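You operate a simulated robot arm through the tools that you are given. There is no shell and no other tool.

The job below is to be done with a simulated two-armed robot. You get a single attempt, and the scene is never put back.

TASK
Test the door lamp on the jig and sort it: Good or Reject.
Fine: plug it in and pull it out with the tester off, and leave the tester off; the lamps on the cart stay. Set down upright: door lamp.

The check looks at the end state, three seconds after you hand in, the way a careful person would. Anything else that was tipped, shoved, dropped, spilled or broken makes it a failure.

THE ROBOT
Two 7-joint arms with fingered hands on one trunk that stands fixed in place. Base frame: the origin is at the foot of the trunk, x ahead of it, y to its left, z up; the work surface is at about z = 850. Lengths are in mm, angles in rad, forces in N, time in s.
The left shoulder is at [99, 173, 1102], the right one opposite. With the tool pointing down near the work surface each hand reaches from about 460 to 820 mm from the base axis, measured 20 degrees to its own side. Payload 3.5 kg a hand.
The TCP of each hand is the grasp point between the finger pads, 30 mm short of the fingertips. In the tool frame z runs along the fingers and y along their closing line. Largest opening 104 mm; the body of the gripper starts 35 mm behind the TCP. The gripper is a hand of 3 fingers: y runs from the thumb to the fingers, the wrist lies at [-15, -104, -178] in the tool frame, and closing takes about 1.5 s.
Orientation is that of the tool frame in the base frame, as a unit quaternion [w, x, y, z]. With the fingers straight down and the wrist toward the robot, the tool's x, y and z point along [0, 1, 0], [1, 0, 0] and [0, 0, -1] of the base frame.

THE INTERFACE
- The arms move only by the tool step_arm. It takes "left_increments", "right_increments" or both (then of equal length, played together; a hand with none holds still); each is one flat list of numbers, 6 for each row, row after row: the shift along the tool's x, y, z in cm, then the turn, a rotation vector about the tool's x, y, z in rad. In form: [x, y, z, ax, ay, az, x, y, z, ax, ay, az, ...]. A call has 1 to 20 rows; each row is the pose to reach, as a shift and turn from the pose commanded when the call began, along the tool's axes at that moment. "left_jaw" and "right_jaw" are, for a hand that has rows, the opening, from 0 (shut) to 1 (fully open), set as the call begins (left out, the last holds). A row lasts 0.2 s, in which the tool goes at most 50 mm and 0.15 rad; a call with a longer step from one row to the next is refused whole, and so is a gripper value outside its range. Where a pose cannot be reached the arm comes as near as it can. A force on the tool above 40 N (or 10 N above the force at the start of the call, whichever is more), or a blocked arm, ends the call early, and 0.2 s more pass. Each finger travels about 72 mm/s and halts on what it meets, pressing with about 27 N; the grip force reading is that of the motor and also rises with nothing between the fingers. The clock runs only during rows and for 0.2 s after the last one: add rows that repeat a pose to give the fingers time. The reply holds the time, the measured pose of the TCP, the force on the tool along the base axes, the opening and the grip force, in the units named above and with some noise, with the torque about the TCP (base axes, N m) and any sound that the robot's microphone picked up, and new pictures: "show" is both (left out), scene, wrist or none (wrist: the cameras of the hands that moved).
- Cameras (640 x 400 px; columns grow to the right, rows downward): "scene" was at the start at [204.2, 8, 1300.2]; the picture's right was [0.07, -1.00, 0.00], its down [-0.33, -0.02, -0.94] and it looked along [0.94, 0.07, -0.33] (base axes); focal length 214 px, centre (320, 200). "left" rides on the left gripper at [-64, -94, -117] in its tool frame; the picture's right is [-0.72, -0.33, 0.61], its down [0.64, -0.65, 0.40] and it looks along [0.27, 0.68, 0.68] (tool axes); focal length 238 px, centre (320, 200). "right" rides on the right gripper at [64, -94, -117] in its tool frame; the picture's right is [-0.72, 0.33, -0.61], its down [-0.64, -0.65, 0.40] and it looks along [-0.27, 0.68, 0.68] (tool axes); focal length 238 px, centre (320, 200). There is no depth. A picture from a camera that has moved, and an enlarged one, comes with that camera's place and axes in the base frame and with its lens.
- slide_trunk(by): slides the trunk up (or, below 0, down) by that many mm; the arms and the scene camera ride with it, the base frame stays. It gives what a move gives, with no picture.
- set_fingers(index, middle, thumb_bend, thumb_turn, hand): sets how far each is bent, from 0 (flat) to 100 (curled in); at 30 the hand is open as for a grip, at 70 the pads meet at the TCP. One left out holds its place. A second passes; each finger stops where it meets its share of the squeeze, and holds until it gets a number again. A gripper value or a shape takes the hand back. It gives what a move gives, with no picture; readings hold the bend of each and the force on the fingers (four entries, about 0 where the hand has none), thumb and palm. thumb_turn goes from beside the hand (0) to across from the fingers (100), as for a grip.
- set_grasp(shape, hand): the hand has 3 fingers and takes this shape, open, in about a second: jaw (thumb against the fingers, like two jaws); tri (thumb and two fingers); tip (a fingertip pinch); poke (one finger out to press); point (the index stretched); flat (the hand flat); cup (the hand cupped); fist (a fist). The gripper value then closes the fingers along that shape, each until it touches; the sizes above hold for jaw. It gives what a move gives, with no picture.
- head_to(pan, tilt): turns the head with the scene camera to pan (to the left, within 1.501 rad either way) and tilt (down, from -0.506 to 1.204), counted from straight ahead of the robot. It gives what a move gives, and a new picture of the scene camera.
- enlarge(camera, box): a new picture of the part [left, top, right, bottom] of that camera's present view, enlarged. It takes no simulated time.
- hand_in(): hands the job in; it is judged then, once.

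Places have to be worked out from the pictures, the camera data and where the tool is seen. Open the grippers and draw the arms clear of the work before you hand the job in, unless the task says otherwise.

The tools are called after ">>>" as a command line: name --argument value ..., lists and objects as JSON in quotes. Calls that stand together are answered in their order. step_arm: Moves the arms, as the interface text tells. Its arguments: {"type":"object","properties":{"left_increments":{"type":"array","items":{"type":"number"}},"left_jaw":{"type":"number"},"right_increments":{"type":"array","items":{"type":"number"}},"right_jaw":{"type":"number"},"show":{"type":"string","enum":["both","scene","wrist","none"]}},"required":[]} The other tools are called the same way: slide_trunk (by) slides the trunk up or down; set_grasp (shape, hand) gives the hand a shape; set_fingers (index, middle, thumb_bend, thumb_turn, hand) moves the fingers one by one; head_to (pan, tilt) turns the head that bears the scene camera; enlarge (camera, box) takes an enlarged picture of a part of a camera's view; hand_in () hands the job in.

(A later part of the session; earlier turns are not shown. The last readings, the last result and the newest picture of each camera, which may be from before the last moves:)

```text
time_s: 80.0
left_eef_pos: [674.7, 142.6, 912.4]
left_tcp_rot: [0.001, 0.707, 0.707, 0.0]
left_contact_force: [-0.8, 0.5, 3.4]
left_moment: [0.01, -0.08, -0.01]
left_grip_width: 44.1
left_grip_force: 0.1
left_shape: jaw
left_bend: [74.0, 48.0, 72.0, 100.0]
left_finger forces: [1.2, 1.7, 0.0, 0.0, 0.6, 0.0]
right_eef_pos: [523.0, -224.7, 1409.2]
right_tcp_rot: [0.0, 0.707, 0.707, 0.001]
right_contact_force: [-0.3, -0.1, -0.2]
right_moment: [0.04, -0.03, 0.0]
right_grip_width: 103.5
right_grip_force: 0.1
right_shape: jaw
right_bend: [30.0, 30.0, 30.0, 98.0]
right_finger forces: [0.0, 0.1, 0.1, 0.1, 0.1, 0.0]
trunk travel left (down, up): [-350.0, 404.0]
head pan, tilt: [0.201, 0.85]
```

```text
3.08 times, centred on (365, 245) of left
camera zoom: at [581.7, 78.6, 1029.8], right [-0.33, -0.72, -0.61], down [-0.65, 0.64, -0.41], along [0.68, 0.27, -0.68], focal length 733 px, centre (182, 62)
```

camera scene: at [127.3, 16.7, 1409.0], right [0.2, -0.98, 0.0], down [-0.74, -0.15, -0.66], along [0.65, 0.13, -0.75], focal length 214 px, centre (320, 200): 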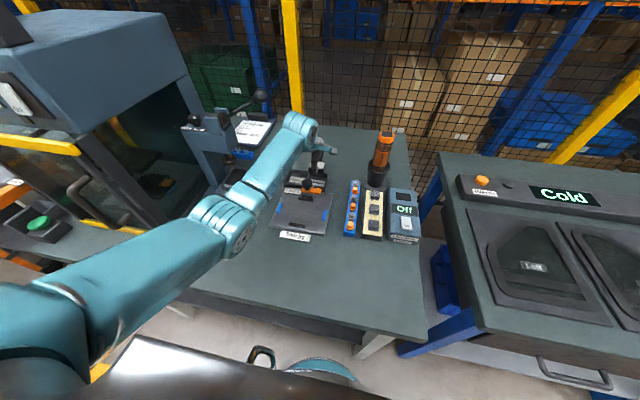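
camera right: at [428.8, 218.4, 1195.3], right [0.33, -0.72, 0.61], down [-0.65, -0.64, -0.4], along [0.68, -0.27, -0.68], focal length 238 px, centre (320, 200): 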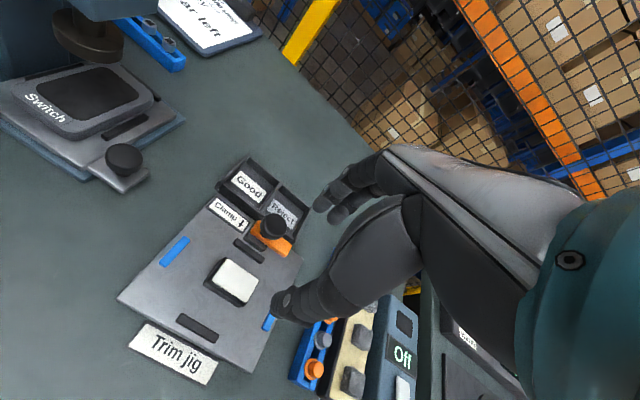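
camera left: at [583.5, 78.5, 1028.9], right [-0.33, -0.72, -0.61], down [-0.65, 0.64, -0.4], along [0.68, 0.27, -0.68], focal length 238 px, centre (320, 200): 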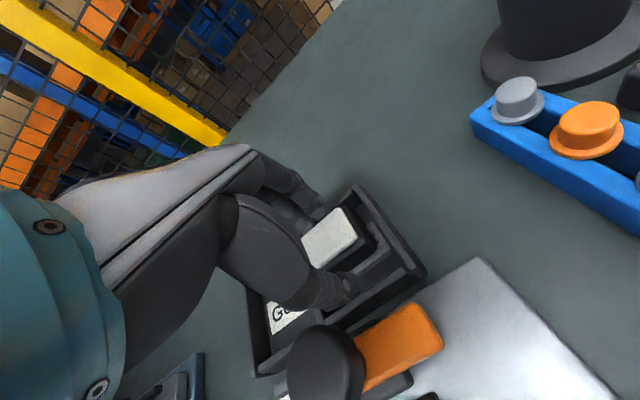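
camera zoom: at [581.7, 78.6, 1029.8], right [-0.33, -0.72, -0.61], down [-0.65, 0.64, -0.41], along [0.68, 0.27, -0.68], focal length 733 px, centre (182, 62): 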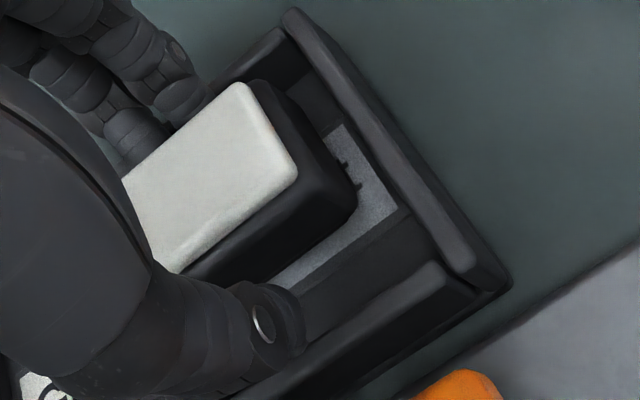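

The sideways force is relieved and only a light upward contact remains, so the fingers just rest near the rim. Rising slowly straight up.

>>> step_arm --left_increments '[0, 0, -0.3, 0, 0, 0, 0, 0, -0.8, 0, 0, 0, 0, 0, -1.5, 0, 0, 0, 0, 0, -2.5, 0, 0, 0, 0, 0, -2.5, 0, 0, 0]' --show "wrist"

>>> enlarge --camera "left" --box '[300, 170, 450, 320]'

>>> enlarge --camera "scene" --box '[282, 155, 332, 195]'

```text
time_s: 81.2
left_eef_pos: [674.8, 143.1, 936.7]
left_tcp_rot: [-0.001, 0.707, 0.707, 0.0]
left_contact_force: [0.1, 0.0, 1.0]
left_moment: [0.01, 0.04, -0.02]
left_grip_width: 44.7
left_grip_force: 0.1
left_shape: jaw
left_bend: [74.0, 48.0, 72.0, 100.0]
left_finger forces: [0.0, 0.1, 0.0, 0.0, 0.0, 0.1]
right_eef_pos: [523.1, -224.6, 1409.2]
right_tcp_rot: [0.001, 0.707, 0.707, 0.0]
right_contact_force: [0.6, -0.3, -0.8]
right_moment: [-0.04, 0.0, 0.03]
right_grip_width: 103.4
right_grip_force: 0.1
right_shape: jaw
right_bend: [30.0, 30.0, 30.0, 98.0]
right_finger forces: [0.0, 0.0, 0.0, 0.0, 0.1, 0.0]
trunk travel left (down, up): [-350.0, 404.0]
head pan, tilt: [0.201, 0.85]
camera left: at [582.1, 78.9, 1053.8], right [-0.33, -0.72, -0.61], down [-0.65, 0.64, -0.4], along [0.68, 0.27, -0.68], focal length 238 px, centre (320, 200)
```

left: 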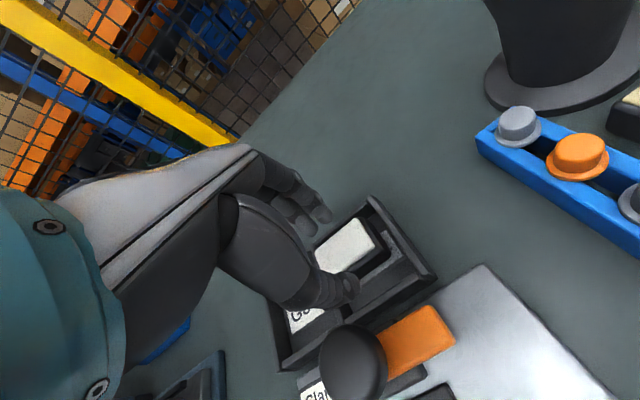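

```text
2.67 times, centred on (375, 245) of left
camera zoom: at [582.1, 78.9, 1053.8], right [-0.33, -0.72, -0.61], down [-0.65, 0.64, -0.4], along [0.68, 0.27, -0.68], focal length 636 px, centre (173, 80)
```

zoom: 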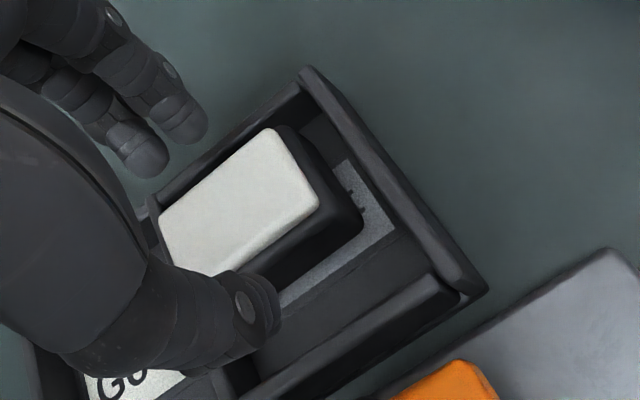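

```text
10.00 times, centred on (307, 175) of scene
camera zoom: at [127.5, 16.8, 1408.9], right [0.2, -0.98, 0.0], down [-0.74, -0.15, -0.66], along [0.65, 0.13, -0.75], focal length 2145 px, centre (450, 450)
```

zoom: 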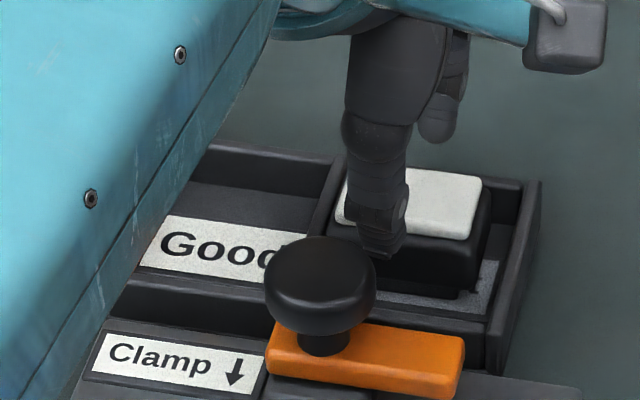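

The lamp stands upright in the Reject compartment, tray unmoved, hand clear of it. I'll raise the left hand, draw it straight back toward the robot, and then move it back up to its starting side.

>>> step_arm --left_increments '[0, 0, -4, 0, 0, 0, 0, 0, -8, 0, 0, 0, 0, 0, -12, 0, 0, 0, 0, -4.5, -13, 0, 0, 0, 0, -9.0, -14, 0, 0, 0, 0, -13.5, -15, 0, 0, 0, 0, -16.0, -17, 0, 0, 0, 1.2, -16.2, -21.5, 0, 0, 0, 2.5, -16.2, -26, 0, 0, 0, 3.8, -16.2, -30.5, 0, 0, 0, 5.1, -16.2, -35, 0, 0, 0, 6.4, -16.2, -39.5, 0, 0, 0, 7.7, -16.2, -44, 0, 0, 0, 9.0, -16.2, -47, 0, 0, 0, 10.2, -16.2, -49, 0, 0, 0, 10.2, -16.2, -49, 0, 0, 0]' --left_jaw 0.55 --show "both"

>>> enlarge --camera "scene" --box '[262, 145, 352, 245]'

>>> enlarge --camera "scene" --box '[330, 120, 440, 250]'

```text
time_s: 84.6
left_eef_pos: [523.4, 254.7, 1431.5]
left_tcp_rot: [0.0, 0.707, 0.707, 0.0]
left_contact_force: [0.6, 0.2, -0.1]
left_moment: [0.0, -0.03, -0.02]
left_grip_width: 56.8
left_grip_force: 0.1
left_shape: jaw
left_bend: [74.0, 43.0, 67.0, 100.0]
left_finger forces: [0.0, 0.1, 0.0, 0.0, 0.0, 0.0]
left hand out of reach, approached as far as the arm can: row 8, 9, 10, 11, 12, 13, 14, 15, 16
right_eef_pos: [524.2, -224.7, 1409.0]
right_tcp_rot: [0.0, 0.707, 0.707, -0.001]
right_contact_force: [-1.0, 1.0, -0.1]
right_moment: [0.0, 0.01, 0.0]
right_grip_width: 103.7
right_grip_force: 0.0
right_shape: jaw
right_bend: [30.0, 30.0, 30.0, 98.0]
right_finger forces: [0.1, 0.0, 0.0, 0.0, 0.1, 0.1]
trunk travel left (down, up): [-350.0, 404.0]
head pan, tilt: [0.201, 0.85]
camera scene: at [127.7, 16.7, 1408.9], right [0.2, -0.98, 0.0], down [-0.74, -0.15, -0.66], along [0.65, 0.13, -0.75], focal length 214 px, centre (320, 200)
camera left: at [430.7, 189.9, 1548.8], right [-0.33, -0.72, -0.61], down [-0.65, 0.64, -0.4], along [0.68, 0.27, -0.68], focal length 238 px, centre (320, 200)
```

scene: 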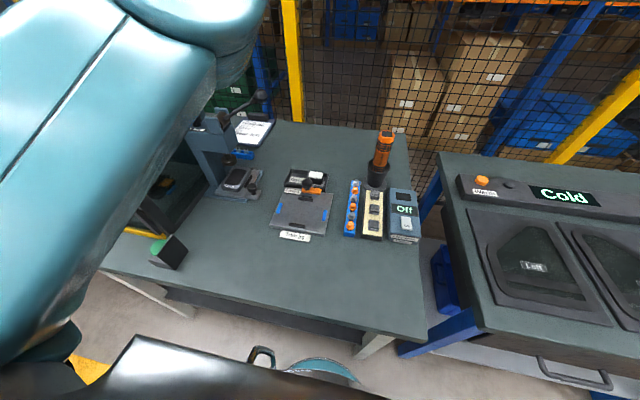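
left: 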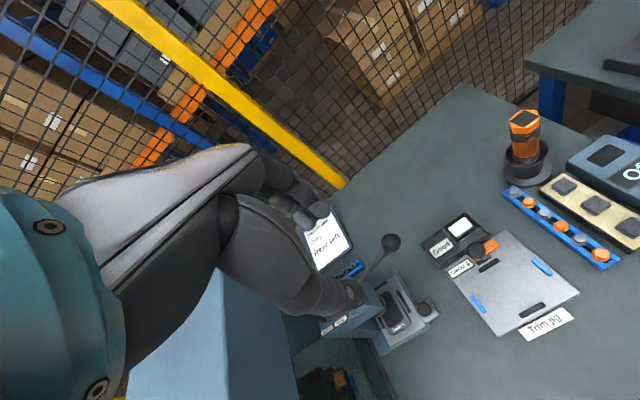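

```text
4.00 times, centred on (307, 195) of scene
camera zoom: at [127.7, 16.7, 1408.9], right [0.2, -0.98, 0.0], down [-0.74, -0.15, -0.66], along [0.65, 0.13, -0.75], focal length 858 px, centre (372, 220)
```

zoom: 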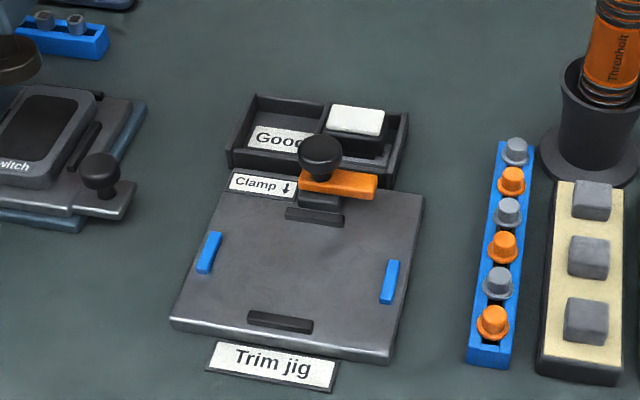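

```text
3.08 times, centred on (385, 185) of scene
camera zoom: at [127.7, 16.7, 1408.9], right [0.2, -0.98, 0.0], down [-0.74, -0.15, -0.66], along [0.65, 0.13, -0.75], focal length 660 px, centre (120, 246)
```

zoom: 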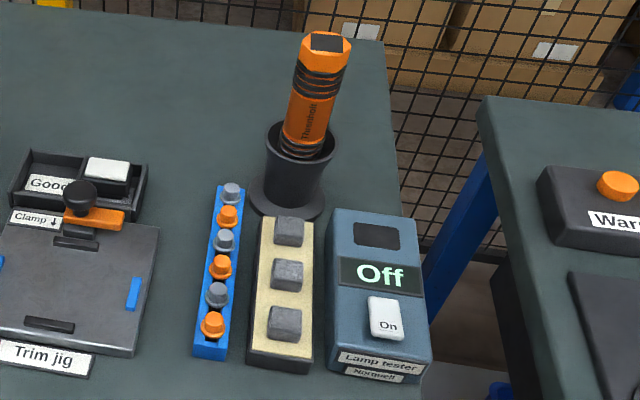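

The lamp is upright in Reject, tester Off and empty, everything else in place. I'll lower the trunk back to its original height (the left hand is then about at its start pose) and check the black control box against the first pictures.

>>> slide_trunk --by -150

>>> head_to --pan 0.15 --tilt 0.75

>>> head_to --pan 0.9 --tilt 0.6

>>> enlarge --camera "scene" --box '[230, 200, 310, 270]'

>>> head_to --pan 0.0 --tilt 0.9

```text
time_s: 86.4
left_eef_pos: [586.9, 254.2, 1223.1]
left_tcp_rot: [-0.043, 0.706, 0.706, -0.043]
left_contact_force: [1.3, -0.6, 0.9]
left_moment: [0.0, -0.07, 0.01]
left_grip_width: 57.4
left_grip_force: 0.1
left_shape: jaw
left_bend: [74.0, 43.0, 67.0, 100.0]
left_finger forces: [1.6, 0.0, 0.1, 0.1, 0.0, 0.0]
right_eef_pos: [522.4, -224.9, 1260.7]
right_tcp_rot: [0.0, 0.708, 0.707, 0.001]
right_contact_force: [0.6, -0.5, -0.4]
right_moment: [0.02, -0.04, -0.01]
right_grip_width: 103.9
right_grip_force: 0.1
right_shape: jaw
right_bend: [30.0, 30.0, 30.0, 98.0]
right_finger forces: [0.0, 0.1, 0.1, 0.0, 0.1, 0.0]
trunk travel left (down, up): [-200.0, 554.0]
head pan, tilt: [0.201, 0.85]
```

```text
time_s: 87.0
left_eef_pos: [587.1, 254.1, 1223.6]
left_tcp_rot: [-0.044, 0.705, 0.706, -0.044]
left_contact_force: [1.2, -0.9, 2.1]
left_moment: [-0.03, -0.11, -0.02]
left_grip_width: 57.2
left_grip_force: 0.0
left_shape: jaw
left_bend: [74.0, 43.0, 67.0, 100.0]
left_finger forces: [1.7, 0.1, 0.0, 0.1, 0.0, 0.1]
right_eef_pos: [522.4, -224.6, 1259.5]
right_tcp_rot: [0.0, 0.707, 0.707, 0.0]
right_contact_force: [0.1, 0.3, -0.5]
right_moment: [-0.03, -0.02, -0.01]
right_grip_width: 103.5
right_grip_force: 0.1
right_shape: jaw
right_bend: [30.0, 30.0, 30.0, 98.0]
right_finger forces: [0.1, 0.0, 0.1, 0.1, 0.0, 0.0]
trunk travel left (down, up): [-200.0, 554.0]
head pan, tilt: [0.15, 0.75]
camera scene: at [193.1, 13.4, 1263.6], right [0.15, -0.99, 0.0], down [-0.67, -0.1, -0.73], along [0.72, 0.11, -0.68], focal length 214 px, centre (320, 200)
```

scene: 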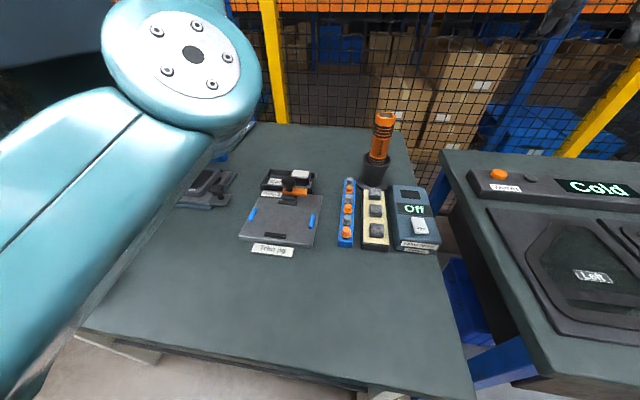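

```text
time_s: 88.1
left_eef_pos: [587.5, 252.7, 1222.7]
left_tcp_rot: [-0.044, 0.706, 0.706, -0.043]
left_contact_force: [0.0, -1.2, 1.8]
left_moment: [-0.07, -0.07, -0.01]
left_grip_width: 57.6
left_grip_force: 0.0
left_shape: jaw
left_bend: [74.0, 43.0, 67.0, 100.0]
left_finger forces: [1.6, 0.0, 0.0, 0.0, 0.0, 0.0]
right_eef_pos: [522.5, -225.9, 1258.9]
right_tcp_rot: [0.001, 0.707, 0.708, 0.0]
right_contact_force: [-0.4, -0.2, 0.5]
right_moment: [0.01, 0.03, 0.01]
right_grip_width: 103.6
right_grip_force: 0.0
right_shape: jaw
right_bend: [30.0, 30.0, 30.0, 98.0]
right_finger forces: [0.1, 0.0, 0.1, 0.1, 0.0, 0.0]
trunk travel left (down, up): [-200.0, 554.0]
head pan, tilt: [0.901, 0.6]
camera scene: at [166.2, 70.2, 1276.5], right [0.78, -0.62, 0.0], down [-0.35, -0.44, -0.83], along [0.51, 0.65, -0.56], focal length 214 px, centre (320, 200)
```

scene: 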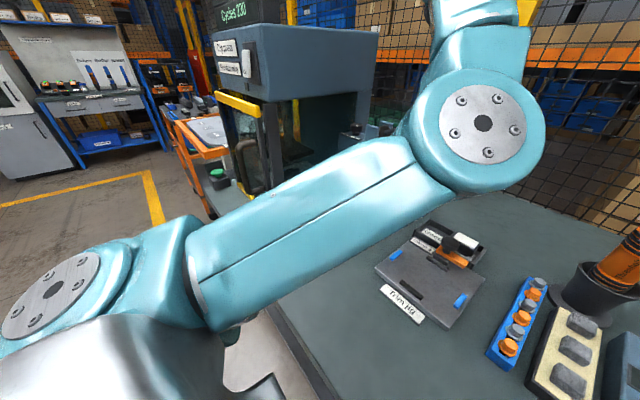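

```text
5.71 times, centred on (270, 235) of scene
camera zoom: at [166.2, 70.2, 1276.5], right [0.78, -0.62, 0.0], down [-0.35, -0.44, -0.83], along [0.51, 0.65, -0.56], focal length 1226 px, centre (606, 0)
```

zoom: 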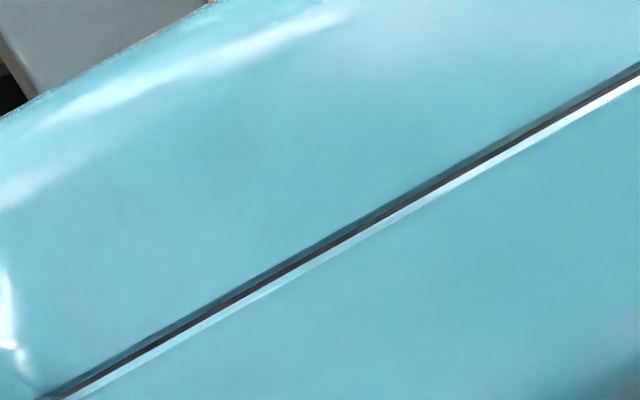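

```text
time_s: 89.3
left_eef_pos: [587.3, 254.8, 1223.0]
left_tcp_rot: [-0.044, 0.706, 0.706, -0.044]
left_contact_force: [0.9, -1.1, 1.6]
left_moment: [0.0, -0.08, -0.01]
left_grip_width: 57.3
left_grip_force: 0.0
left_shape: jaw
left_bend: [74.0, 43.0, 67.0, 100.0]
left_finger forces: [1.6, 0.0, 0.0, 0.1, 0.0, 0.0]
right_eef_pos: [523.4, -224.7, 1257.9]
right_tcp_rot: [0.0, 0.707, 0.707, 0.0]
right_contact_force: [0.7, -0.6, 0.6]
right_moment: [-0.01, 0.05, 0.0]
right_grip_width: 103.6
right_grip_force: 0.0
right_shape: jaw
right_bend: [30.0, 30.0, 30.0, 98.0]
right_finger forces: [0.1, 0.1, 0.0, 0.0, 0.0, 0.0]
trunk travel left (down, up): [-200.0, 554.0]
head pan, tilt: [0.0, 0.901]
camera scene: at [186.7, 1.0, 1251.8], right [0.0, -1.0, 0.0], down [-0.78, 0.0, -0.62], along [0.62, 0.0, -0.78], focal length 214 px, centre (320, 200)
```

scene: 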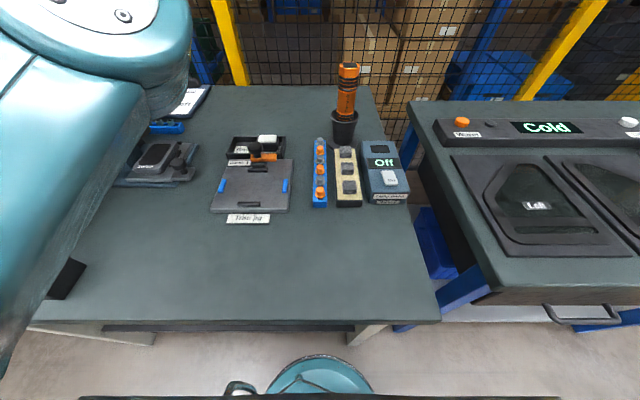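

Lowering the trunk left the left hand at (587, 254, 1223), tilted slightly with a 1.6 N finger reading, so it may be touching the press lever. I need to look before moving.

>>> head_to --pan 0.5 --tilt 0.2

>>> enlarge --camera "left" --box '[0, 0, 640, 400]'

>>> enlarge --camera "right" --box '[0, 0, 300, 200]'

```text
time_s: 90.4
left_eef_pos: [588.0, 254.1, 1222.3]
left_tcp_rot: [-0.043, 0.706, 0.706, -0.043]
left_contact_force: [-0.3, -1.7, 1.5]
left_moment: [0.01, -0.05, -0.02]
left_grip_width: 57.0
left_grip_force: 0.1
left_shape: jaw
left_bend: [74.0, 43.0, 67.0, 100.0]
left_finger forces: [1.5, 0.1, 0.0, 0.0, 0.0, 0.0]
right_eef_pos: [523.5, -224.6, 1258.9]
right_tcp_rot: [-0.001, 0.707, 0.707, 0.001]
right_contact_force: [0.1, 0.1, -0.4]
right_moment: [-0.01, 0.0, 0.0]
right_grip_width: 103.5
right_grip_force: 0.1
right_shape: jaw
right_bend: [30.0, 30.0, 30.0, 98.0]
right_finger forces: [0.0, 0.0, 0.1, 0.0, 0.1, 0.0]
trunk travel left (down, up): [-200.0, 554.0]
head pan, tilt: [0.499, 0.201]
camera scene: at [193.1, 45.5, 1313.2], right [0.48, -0.88, 0.0], down [-0.18, -0.1, -0.98], along [0.86, 0.47, -0.2], focal length 214 px, centre (320, 200)
```

scene: 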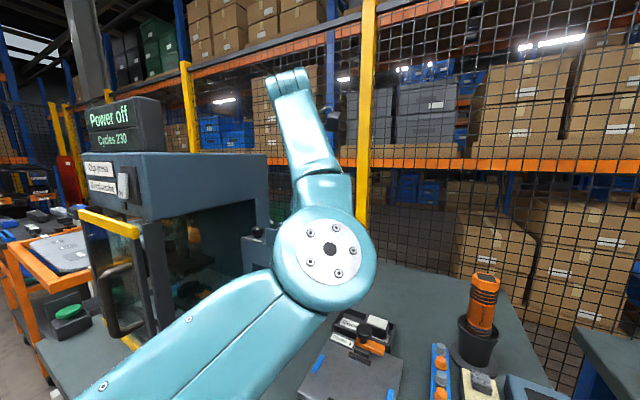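

```text
1.00 times, centred on (320, 200) of left (not enlarged: the box is as wide or as high as the picture)
camera zoom: at [509.1, 189.6, 1350.9], right [-0.4, -0.72, -0.57], down [-0.7, 0.64, -0.32], along [0.59, 0.27, -0.76], focal length 238 px, centre (320, 200)
```

zoom: 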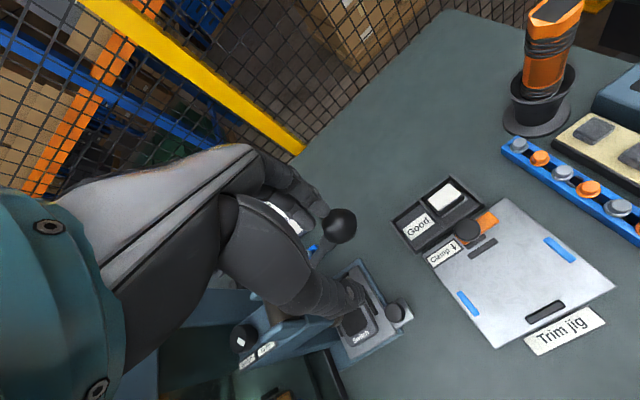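

```text
2.00 times, centred on (150, 100) of right
camera zoom: at [428.9, -162.1, 1375.1], right [0.33, -0.72, 0.61], down [-0.65, -0.64, -0.4], along [0.68, -0.27, -0.68], focal length 477 px, centre (660, 400)
```

zoom: 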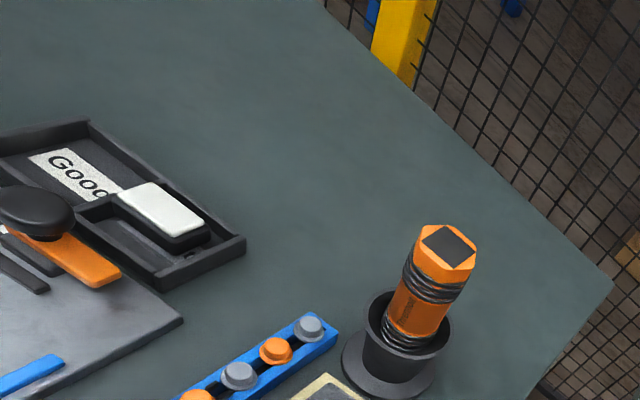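

The left index finger is lightly against the press lever's ball knob. The ball pushes the hand toward -y and up, so I'll ease the hand away in that direction with a small move first.

>>> step_arm --left_increments '[-0.5, -0.3, -0.7, 0, 0, 0, -1.0, -0.6, -1.4, 0, 0, 0]' --show "wrist"

>>> enlarge --camera "left" --box '[250, 150, 410, 300]'

```text
time_s: 91.0
left_eef_pos: [586.2, 245.7, 1238.3]
left_tcp_rot: [-0.044, 0.706, 0.705, -0.044]
left_contact_force: [0.5, 0.1, 1.7]
left_moment: [0.0, -0.05, -0.01]
left_grip_width: 57.0
left_grip_force: 0.0
left_shape: jaw
left_bend: [74.0, 42.0, 67.0, 100.0]
left_finger forces: [0.0, 1.0, 0.0, 0.1, 0.0, 0.0]
left hand out of reach, approached as far as the arm can: row 2
right_eef_pos: [523.0, -225.3, 1258.3]
right_tcp_rot: [0.0, 0.707, 0.707, 0.0]
right_contact_force: [-0.8, 0.9, 0.1]
right_moment: [-0.01, 0.01, 0.0]
right_grip_width: 103.5
right_grip_force: 0.1
right_shape: jaw
right_bend: [30.0, 30.0, 30.0, 98.0]
right_finger forces: [0.0, 0.1, 0.0, 0.0, 0.0, 0.0]
trunk travel left (down, up): [-200.0, 554.0]
head pan, tilt: [0.499, 0.201]
camera left: at [507.8, 180.8, 1366.3], right [-0.4, -0.72, -0.57], down [-0.7, 0.64, -0.32], along [0.59, 0.27, -0.76], focal length 238 px, centre (320, 200)
```

left: 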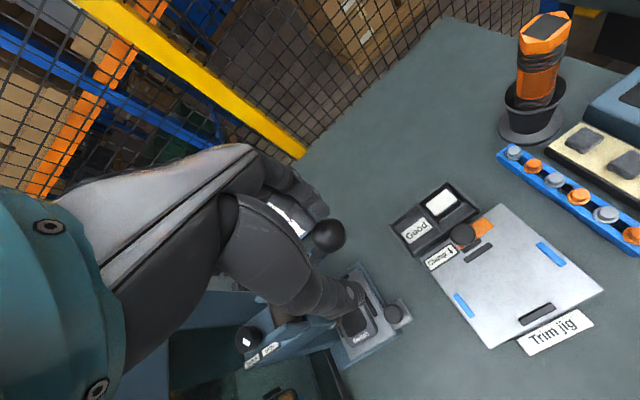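

```text
2.67 times, centred on (330, 225) of left
camera zoom: at [507.8, 180.8, 1366.3], right [-0.4, -0.72, -0.57], down [-0.7, 0.64, -0.32], along [0.59, 0.27, -0.76], focal length 636 px, centre (293, 133)
```

zoom: 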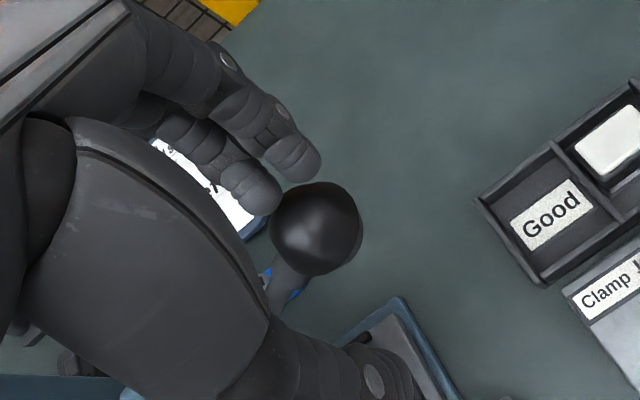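

The ball knob sits at about (610, 254, 1189), within measurement error of its original spot, and my fingertips are just on top of it. I'll raise a little more and slide the hand toward -y, away from it.

>>> step_arm --left_increments '[-0.2, -0.2, -0.8, 0, 0, 0, -1.5, -0.4, -1.2, 0, 0, 0, -4.0, -0.6, -1.4, 0, 0, 0, -7.0, -0.8, -1.5, 0, 0, 0, -7.0, -0.8, -1.5, 0, 0, 0]' --show "wrist"

>>> enlarge --camera "left" --box '[200, 150, 420, 350]'

```text
time_s: 92.2
left_eef_pos: [599.1, 181.3, 1266.5]
left_tcp_rot: [-0.043, 0.705, 0.706, -0.044]
left_contact_force: [-0.8, 0.0, -0.1]
left_moment: [0.0, 0.0, 0.0]
left_grip_width: 57.1
left_grip_force: 0.1
left_shape: jaw
left_bend: [74.0, 42.0, 67.0, 100.0]
left_finger forces: [0.0, 0.0, 0.0, 0.0, 0.1, 0.0]
left hand out of reach, approached as far as the arm can: row 2, 3, 4, 5
right_eef_pos: [523.5, -225.4, 1258.5]
right_tcp_rot: [0.0, 0.707, 0.707, 0.0]
right_contact_force: [0.1, 0.3, -0.1]
right_moment: [0.0, 0.0, -0.04]
right_grip_width: 103.3
right_grip_force: 0.0
right_shape: jaw
right_bend: [30.0, 30.0, 30.0, 98.0]
right_finger forces: [0.0, 0.0, 0.0, 0.0, 0.0, 0.0]
trunk travel left (down, up): [-200.0, 554.0]
head pan, tilt: [0.499, 0.201]
camera left: at [521.0, 115.9, 1394.0], right [-0.4, -0.72, -0.57], down [-0.7, 0.64, -0.32], along [0.59, 0.27, -0.76], focal length 238 px, centre (320, 200)
```

left: 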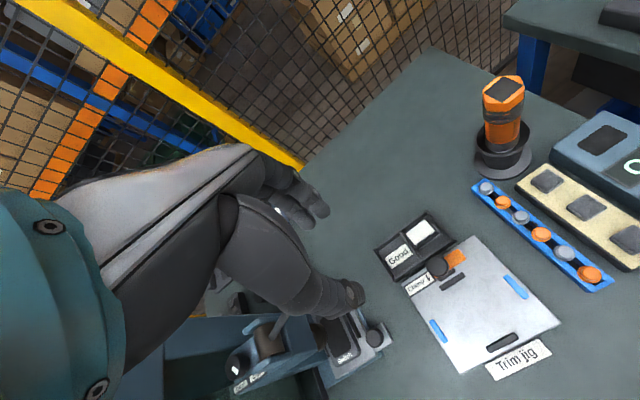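

```text
2.00 times, centred on (310, 250) of left
camera zoom: at [521.0, 115.9, 1394.0], right [-0.4, -0.72, -0.57], down [-0.7, 0.64, -0.32], along [0.59, 0.27, -0.76], focal length 477 px, centre (340, 100)
```

zoom: 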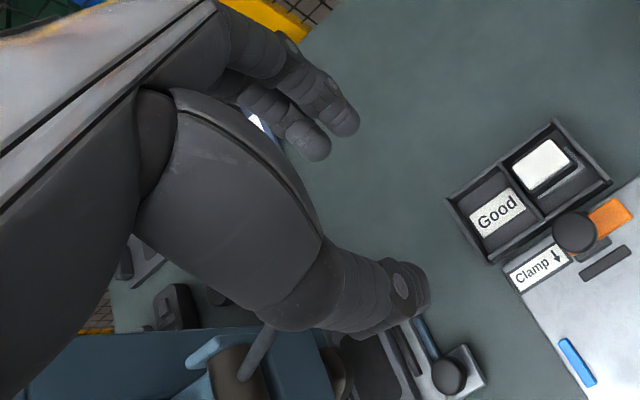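

Free of contact now. The arm is near its reach limit here, so I'll draw the hand back toward the robot and a bit lower, levelling it to straight-down on the way.

>>> step_arm --left_increments '[0.2, -3.5, 0.8, -0.04, 0, 0, 0.4, -7.0, 2.4, -0.08, 0, 0, 0.9, -10.4, 4.9, -0.124, 0, 0, 0.9, -10.4, 4.9, -0.124, 0, 0]' --show "both"

```text
time_s: 93.2
left_eef_pos: [574.9, 241.5, 1285.7]
left_tcp_rot: [-0.001, 0.707, 0.707, 0.0]
left_contact_force: [0.0, -0.3, -1.0]
left_moment: [-0.01, 0.0, 0.02]
left_grip_width: 57.1
left_grip_force: 0.0
left_shape: jaw
left_bend: [74.0, 42.0, 67.0, 100.0]
left_finger forces: [0.1, 0.0, 0.0, 0.1, 0.0, 0.0]
left hand out of reach, approached as far as the arm can: row 1, 2, 3, 4
right_eef_pos: [524.1, -226.5, 1258.7]
right_tcp_rot: [0.0, 0.707, 0.707, 0.0]
right_contact_force: [0.1, -0.3, 0.2]
right_moment: [-0.02, 0.0, 0.01]
right_grip_width: 103.7
right_grip_force: 0.0
right_shape: jaw
right_bend: [30.0, 30.0, 30.0, 98.0]
right_finger forces: [0.0, 0.0, 0.0, 0.1, 0.1, 0.0]
trunk travel left (down, up): [-200.0, 554.0]
head pan, tilt: [0.499, 0.201]
camera scene: at [193.4, 45.4, 1313.2], right [0.48, -0.88, 0.0], down [-0.18, -0.1, -0.98], along [0.86, 0.47, -0.2], focal length 214 px, centre (320, 200)
camera left: at [481.1, 177.6, 1402.7], right [-0.33, -0.72, -0.61], down [-0.65, 0.64, -0.4], along [0.68, 0.27, -0.68], focal length 238 px, centre (320, 200)
```

scene: 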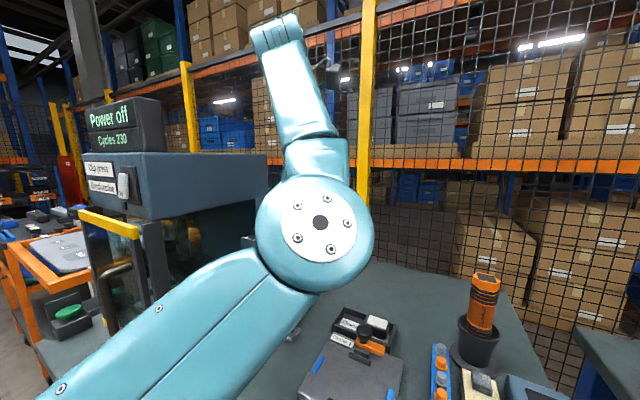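
left: 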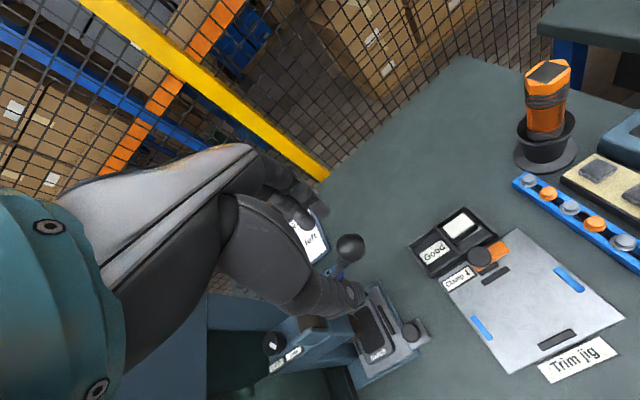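

The solver couldn't follow that exactly; the hand is level again at (575, 241, 1286), above and clear of the ball. I'll go sideways toward -y first, then down in front, where the arm has an easy posture.

>>> step_arm --left_increments '[-3.0, 0, -0.5, 0, 0, 0, -6.0, 0, 0, 0, 0, 0, -8.0, 0, 1.0, 0, 0, 0, -8.0, 0, 1.0, 0, 0, 0]' --show "wrist"

```text
time_s: 94.2
left_eef_pos: [602.5, 166.3, 1288.0]
left_tcp_rot: [0.0, 0.707, 0.707, 0.0]
left_contact_force: [-1.0, -0.2, 0.5]
left_moment: [-0.02, 0.0, 0.06]
left_grip_width: 57.2
left_grip_force: 0.2
left_shape: jaw
left_bend: [74.0, 42.0, 67.0, 100.0]
left_finger forces: [0.0, 0.0, 0.0, 0.0, 0.0, 0.0]
left hand out of reach, approached as far as the arm can: row 1, 2, 3, 4
right_eef_pos: [522.0, -225.1, 1260.0]
right_tcp_rot: [0.0, 0.707, 0.707, -0.001]
right_contact_force: [-0.3, -0.5, -0.2]
right_moment: [0.03, 0.01, -0.01]
right_grip_width: 103.6
right_grip_force: 0.1
right_shape: jaw
right_bend: [30.0, 30.0, 30.0, 98.0]
right_finger forces: [0.0, 0.0, 0.1, 0.0, 0.0, 0.0]
trunk travel left (down, up): [-200.0, 554.0]
head pan, tilt: [0.499, 0.201]
camera left: at [508.4, 102.6, 1404.4], right [-0.33, -0.72, -0.61], down [-0.65, 0.64, -0.4], along [0.68, 0.27, -0.68], focal length 238 px, centre (320, 200)
```

left: 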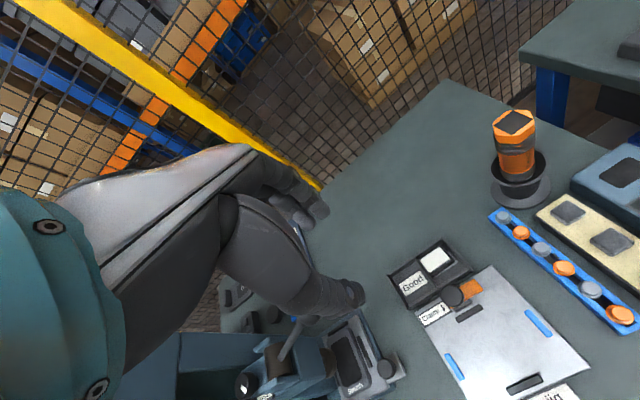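

Now at (602, 166, 1288), well to the side of the ball. Going straight down from here toward the easy mid-workspace, with nothing beneath until the clamp knob at 932.

>>> step_arm --left_increments '[0, 0, 4, 0, 0, 0, 0, 0, 8, 0, 0, 0, 0, -1, 12, 0, 0, 0, 0, -3, 16, 0, 0, 0, 0, -5, 19, 0, 0, 0, 0, -5, 19, 0, 0, 0]' --show "both"

```text
time_s: 95.6
left_eef_pos: [619.7, 174.1, 1080.9]
left_tcp_rot: [0.0, 0.707, 0.707, 0.0]
left_contact_force: [-0.6, -0.1, -0.4]
left_moment: [0.0, 0.0, 0.0]
left_grip_width: 56.9
left_grip_force: 0.0
left_shape: jaw
left_bend: [74.0, 42.0, 67.0, 100.0]
left_finger forces: [0.1, 0.0, 0.0, 0.0, 0.0, 0.1]
left hand out of reach, approached as far as the arm can: row 1, 2, 3, 4, 5, 6
right_eef_pos: [523.3, -225.2, 1258.7]
right_tcp_rot: [0.0, 0.707, 0.707, 0.0]
right_contact_force: [0.1, 0.8, -0.2]
right_moment: [0.02, -0.01, 0.05]
right_grip_width: 103.8
right_grip_force: 0.1
right_shape: jaw
right_bend: [30.0, 30.0, 30.0, 98.0]
right_finger forces: [0.0, 0.0, 0.0, 0.0, 0.1, 0.1]
trunk travel left (down, up): [-200.0, 554.0]
head pan, tilt: [0.499, 0.201]
camera scene: at [192.8, 45.7, 1313.4], right [0.48, -0.88, 0.0], down [-0.17, -0.1, -0.98], along [0.86, 0.47, -0.2], focal length 214 px, centre (320, 200)
camera left: at [527.2, 109.9, 1197.4], right [-0.33, -0.72, -0.61], down [-0.65, 0.64, -0.4], along [0.68, 0.27, -0.68], focal length 238 px, centre (320, 200)
```

scene: 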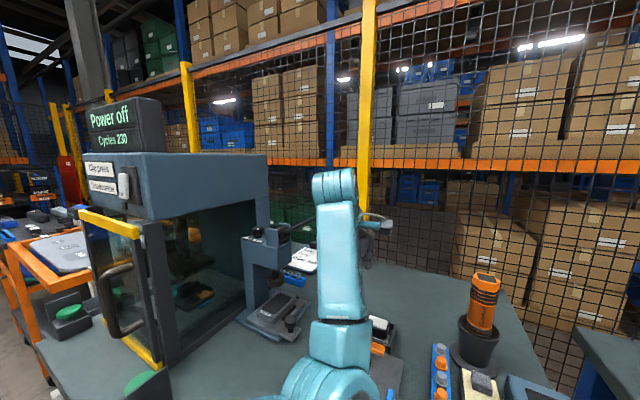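
left: 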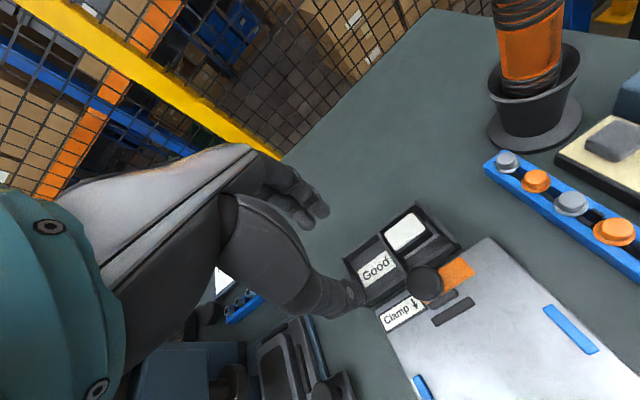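

No contact here, but the arm's posture is awkward (elbow forward), which is why it can't draw in closer. Before fixing that, I'll check the surroundings against the very first pictures.

>>> head_to --pan 0.15 --tilt 0.75

>>> head_to --pan 0.9 --tilt 0.6

>>> enlarge --camera "scene" --box '[230, 90, 470, 260]'

```text
time_s: 96.6
left_eef_pos: [621.2, 174.0, 1079.5]
left_tcp_rot: [-0.001, 0.707, 0.708, 0.0]
left_contact_force: [0.1, -0.4, -0.2]
left_moment: [-0.01, -0.03, -0.01]
left_grip_width: 57.2
left_grip_force: 0.0
left_shape: jaw
left_bend: [74.0, 42.0, 67.0, 100.0]
left_finger forces: [0.1, 0.1, 0.1, 0.0, 0.0, 0.0]
right_eef_pos: [523.0, -225.2, 1260.0]
right_tcp_rot: [0.0, 0.708, 0.707, -0.001]
right_contact_force: [0.9, -0.1, 0.8]
right_moment: [-0.03, 0.0, -0.05]
right_grip_width: 103.7
right_grip_force: 0.1
right_shape: jaw
right_bend: [30.0, 30.0, 30.0, 98.0]
right_finger forces: [0.0, 0.0, 0.0, 0.0, 0.0, 0.0]
trunk travel left (down, up): [-200.0, 554.0]
head pan, tilt: [0.15, 0.75]
camera scene: at [193.3, 13.6, 1263.7], right [0.15, -0.99, 0.0], down [-0.67, -0.1, -0.73], along [0.72, 0.11, -0.68], focal length 214 px, centre (320, 200)
```

scene: 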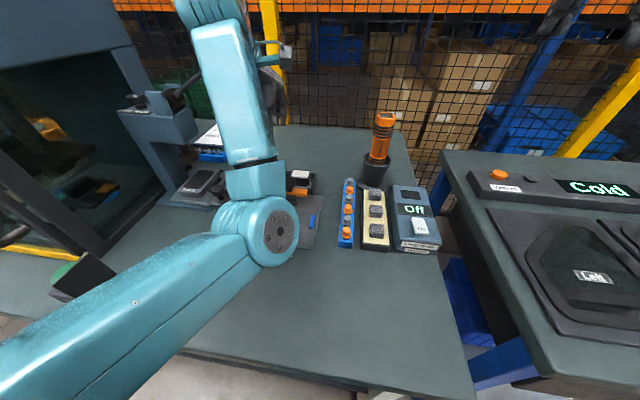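

```text
time_s: 97.7
left_eef_pos: [620.5, 174.6, 1079.2]
left_tcp_rot: [0.0, 0.707, 0.707, 0.0]
left_contact_force: [0.5, 0.3, -0.7]
left_moment: [-0.02, 0.03, -0.03]
left_grip_width: 57.0
left_grip_force: 0.0
left_shape: jaw
left_bend: [74.0, 42.0, 67.0, 100.0]
left_finger forces: [0.0, 0.1, 0.0, 0.0, 0.0, 0.0]
right_eef_pos: [524.6, -225.8, 1259.0]
right_tcp_rot: [0.0, 0.707, 0.707, 0.0]
right_contact_force: [0.0, -0.9, 0.4]
right_moment: [-0.02, 0.01, 0.02]
right_grip_width: 103.8
right_grip_force: 0.1
right_shape: jaw
right_bend: [30.0, 30.0, 30.0, 98.0]
right_finger forces: [0.0, 0.1, 0.0, 0.1, 0.1, 0.0]
trunk travel left (down, up): [-200.0, 554.0]
head pan, tilt: [0.901, 0.6]
camera scene: at [166.3, 70.3, 1276.5], right [0.78, -0.62, 0.0], down [-0.35, -0.44, -0.82], along [0.51, 0.65, -0.57], focal length 214 px, centre (320, 200)
```

scene: 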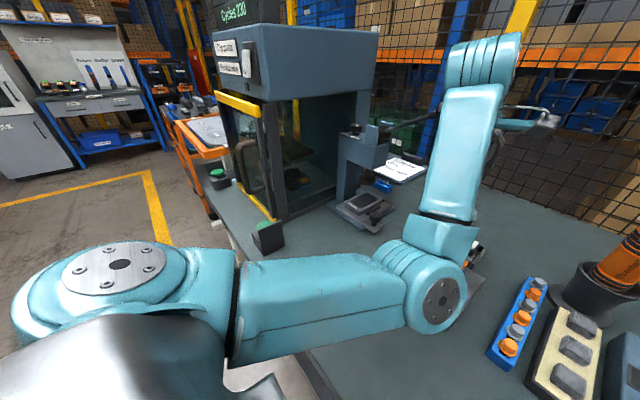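

```text
2.35 times, centred on (350, 175) of scene
camera zoom: at [166.3, 70.3, 1276.5], right [0.78, -0.62, 0.0], down [-0.35, -0.44, -0.82], along [0.51, 0.65, -0.57], focal length 505 px, centre (249, 259)
```

zoom: 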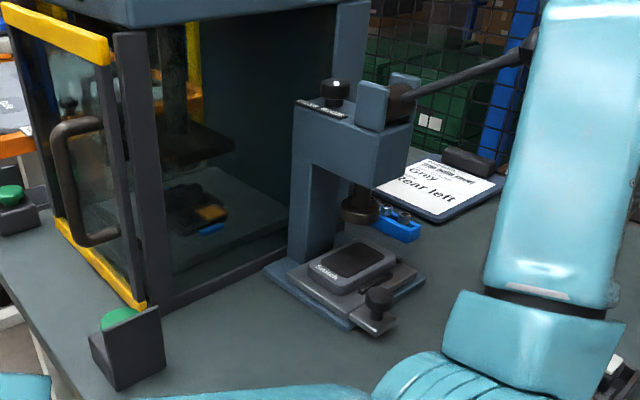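

The black control box, lever and press fixture all match the first pictures. To give the left hand more room from the lever ball, I'll move it sideways toward -y at this height first.

>>> step_arm --left_increments '[-3, 0, 0, 0, 0, 0, -6, 0, 0, 0, 0, 0, -9, 0, 0, 0, 0, 0, -9, 0, 0, 0, 0, 0]' --show "scene"

```text
time_s: 98.7
left_eef_pos: [625.0, 81.8, 1082.8]
left_tcp_rot: [0.0, 0.708, 0.706, 0.0]
left_contact_force: [-0.2, 0.1, -0.1]
left_moment: [-0.01, -0.04, 0.0]
left_grip_width: 57.2
left_grip_force: 0.0
left_shape: jaw
left_bend: [74.0, 42.0, 67.0, 100.0]
left_finger forces: [0.0, 0.0, 0.0, 0.1, 0.0, 0.1]
left hand out of reach, approached as far as the arm can: row 1, 2, 3, 4
right_eef_pos: [522.5, -225.6, 1259.7]
right_tcp_rot: [-0.001, 0.707, 0.707, 0.001]
right_contact_force: [-0.3, 0.3, 0.3]
right_moment: [-0.01, 0.0, -0.02]
right_grip_width: 103.8
right_grip_force: 0.0
right_shape: jaw
right_bend: [30.0, 30.0, 30.0, 98.0]
right_finger forces: [0.1, 0.0, 0.0, 0.0, 0.0, 0.1]
trunk travel left (down, up): [-200.0, 554.0]
head pan, tilt: [0.901, 0.6]
camera scene: at [166.2, 70.4, 1276.5], right [0.78, -0.62, 0.0], down [-0.35, -0.44, -0.83], along [0.51, 0.65, -0.56], focal length 214 px, centre (320, 200)
```

scene: 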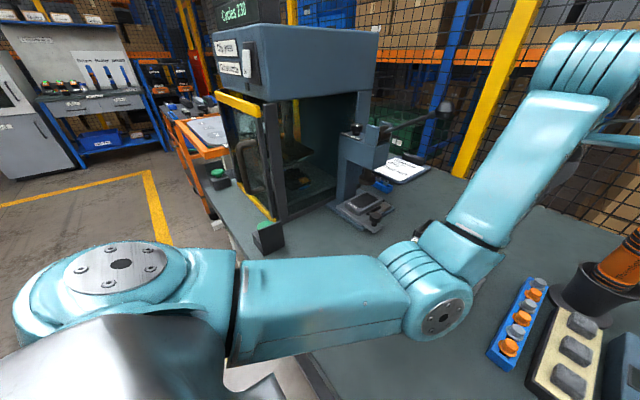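

The lever ball is back in view at its original position and the left hand is free. I'll open the left hand fully, then raise the trunk so both arms lift well clear of the work.

>>> step_arm --left_increments '[0, 0, -0.5, 0, 0, 0, 0, 0, -1.0, 0, 0, 0, 0, 0, -1.0, 0, 0, 0, 0, 0, -1.0, 0, 0, 0, 0, 0, -1.0, 0, 0, 0]' --left_jaw 1.0 --show "wrist"

>>> slide_trunk --by 60

```text
time_s: 99.9
left_eef_pos: [626.8, 84.2, 1091.6]
left_tcp_rot: [0.001, 0.708, 0.706, 0.001]
left_contact_force: [-0.1, 0.0, -0.1]
left_moment: [0.03, -0.01, 0.04]
left_grip_width: 103.5
left_grip_force: 0.0
left_shape: jaw
left_bend: [30.0, 30.0, 30.0, 98.0]
left_finger forces: [0.0, 0.0, 0.1, 0.0, 0.0, 0.0]
right_eef_pos: [524.9, -225.6, 1260.8]
right_tcp_rot: [0.0, 0.707, 0.707, 0.0]
right_contact_force: [0.0, -0.9, 0.1]
right_moment: [-0.01, 0.03, 0.05]
right_grip_width: 103.7
right_grip_force: 0.1
right_shape: jaw
right_bend: [30.0, 30.0, 30.0, 98.0]
right_finger forces: [0.0, 0.0, 0.0, 0.0, 0.0, 0.1]
trunk travel left (down, up): [-200.0, 554.0]
head pan, tilt: [0.901, 0.6]
camera left: at [533.9, 18.9, 1209.7], right [-0.33, -0.72, -0.61], down [-0.65, 0.64, -0.4], along [0.68, 0.27, -0.68], focal length 238 px, centre (320, 200)
```

left: 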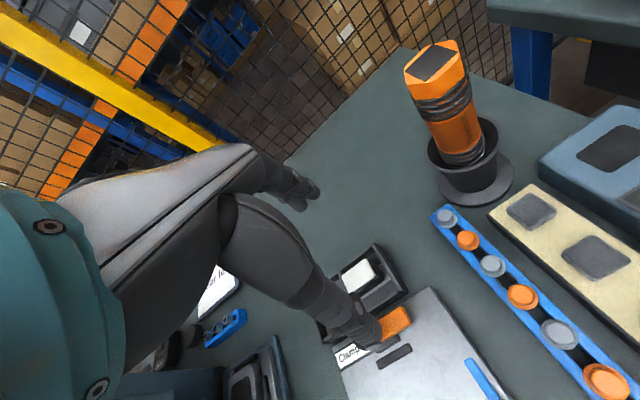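

```text
time_s: 100.9
left_eef_pos: [626.5, 83.5, 1153.6]
left_tcp_rot: [-0.001, 0.707, 0.707, -0.001]
left_contact_force: [-0.2, -0.5, -0.2]
left_moment: [0.02, 0.06, 0.0]
left_grip_width: 103.6
left_grip_force: 0.0
left_shape: jaw
left_bend: [30.0, 30.0, 30.0, 98.0]
left_finger forces: [0.1, 0.0, 0.1, 0.0, 0.0, 0.0]
right_eef_pos: [524.6, -225.0, 1318.1]
right_tcp_rot: [0.0, 0.708, 0.707, 0.0]
right_contact_force: [0.7, -0.4, 0.3]
right_moment: [0.01, 0.01, -0.02]
right_grip_width: 103.3
right_grip_force: 0.0
right_shape: jaw
right_bend: [30.0, 30.0, 30.0, 98.0]
right_finger forces: [0.0, 0.0, 0.1, 0.0, 0.0, 0.0]
trunk travel left (down, up): [-260.0, 494.0]
head pan, tilt: [0.901, 0.6]
```

Both hands rode straight up by 60 mm with no side shift. Raising another 120 mm for a clear final position.

>>> slide_trunk --by 120

>>> head_to --pan 0.1 --tilt 0.9

>>> enlarge --camera "scene" --box '[240, 130, 440, 270]'

>>> enlarge --camera "left" --box '[280, 180, 460, 340]'

>>> enlarge --camera "right" --box '[0, 20, 260, 200]'

```text
time_s: 102.4
left_eef_pos: [625.4, 83.3, 1272.6]
left_tcp_rot: [0.0, 0.707, 0.708, -0.001]
left_contact_force: [0.0, 0.6, 0.6]
left_moment: [-0.05, 0.01, -0.03]
left_grip_width: 103.6
left_grip_force: 0.1
left_shape: jaw
left_bend: [30.0, 30.0, 30.0, 98.0]
left_finger forces: [0.1, 0.0, 0.1, 0.0, 0.0, 0.0]
right_eef_pos: [524.0, -225.8, 1437.2]
right_tcp_rot: [0.0, 0.707, 0.707, 0.0]
right_contact_force: [-0.3, 0.1, -0.1]
right_moment: [-0.04, -0.02, -0.01]
right_grip_width: 103.7
right_grip_force: 0.0
right_shape: jaw
right_bend: [30.0, 30.0, 30.0, 98.0]
right_finger forces: [0.1, 0.0, 0.0, 0.0, 0.0, 0.0]
trunk travel left (down, up): [-380.0, 374.0]
head pan, tilt: [0.901, 0.6]
```

```text
time_s: 103.5
left_eef_pos: [624.8, 83.8, 1273.6]
left_tcp_rot: [0.001, 0.707, 0.707, 0.0]
left_contact_force: [0.5, -0.5, 0.2]
left_moment: [-0.01, 0.0, 0.0]
left_grip_width: 103.8
left_grip_force: 0.1
left_shape: jaw
left_bend: [30.0, 30.0, 30.0, 98.0]
left_finger forces: [0.1, 0.0, 0.0, 0.0, 0.1, 0.0]
right_eef_pos: [523.0, -224.7, 1438.2]
right_tcp_rot: [-0.001, 0.707, 0.707, 0.0]
right_contact_force: [0.2, -1.1, 0.0]
right_moment: [0.02, -0.01, 0.04]
right_grip_width: 103.6
right_grip_force: 0.1
right_shape: jaw
right_bend: [30.0, 30.0, 30.0, 98.0]
right_finger forces: [0.0, 0.1, 0.1, 0.1, 0.1, 0.0]
trunk travel left (down, up): [-380.0, 374.0]
head pan, tilt: [0.099, 0.901]
camera scene: at [117.3, 8.7, 1435.4], right [0.1, -0.99, 0.0], down [-0.78, -0.08, -0.62], along [0.62, 0.06, -0.78], focal length 214 px, centre (320, 200)
```

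scene: 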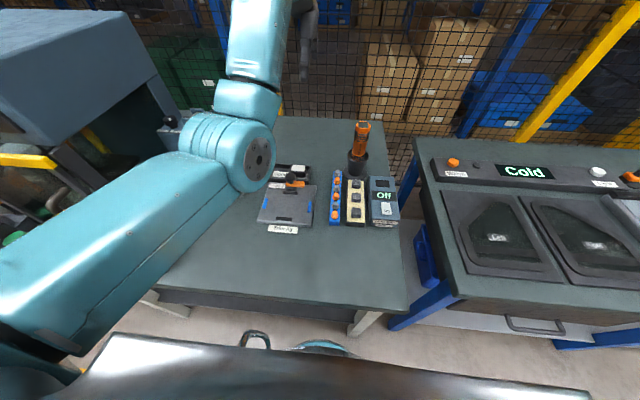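

```text
2.86 times, centred on (340, 200) of scene
camera zoom: at [117.3, 8.7, 1435.4], right [0.1, -0.99, 0.0], down [-0.78, -0.08, -0.62], along [0.62, 0.06, -0.78], focal length 613 px, centre (263, 200)
```

zoom: 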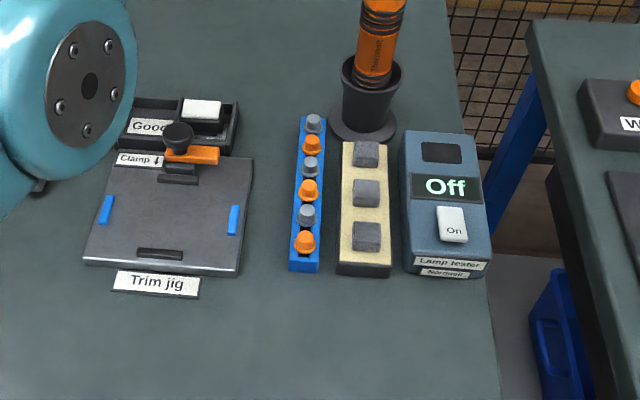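

```text
2.50 times, centred on (370, 260) of left
camera zoom: at [531.7, 19.2, 1390.5], right [-0.33, -0.72, -0.61], down [-0.65, 0.64, -0.4], along [0.68, 0.27, -0.68], focal length 596 px, centre (195, 50)
```

zoom: 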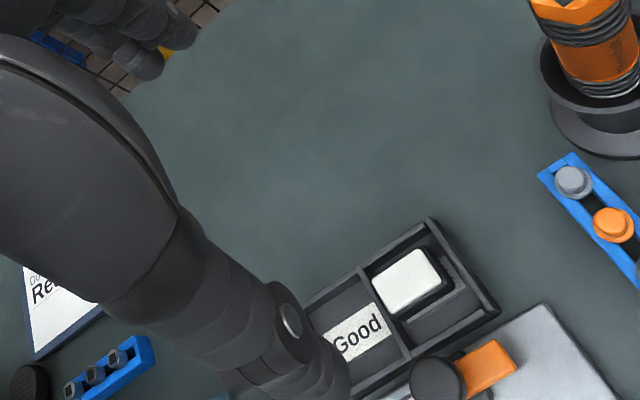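

```text
2.22 times, centred on (130, 110) of right
camera zoom: at [428.9, -161.9, 1555.2], right [0.33, -0.72, 0.61], down [-0.65, -0.64, -0.4], along [0.68, -0.27, -0.68], focal length 530 px, centre (742, 400)
```

zoom: 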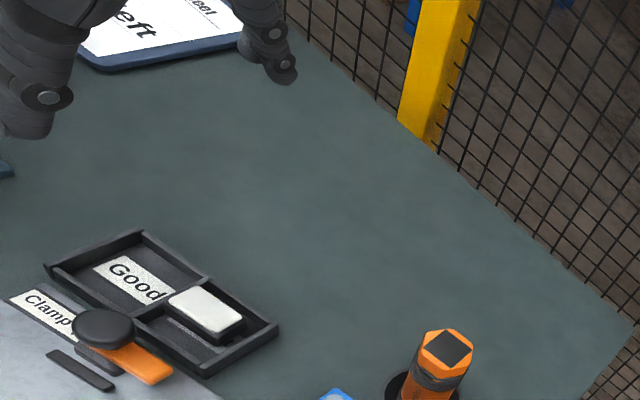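

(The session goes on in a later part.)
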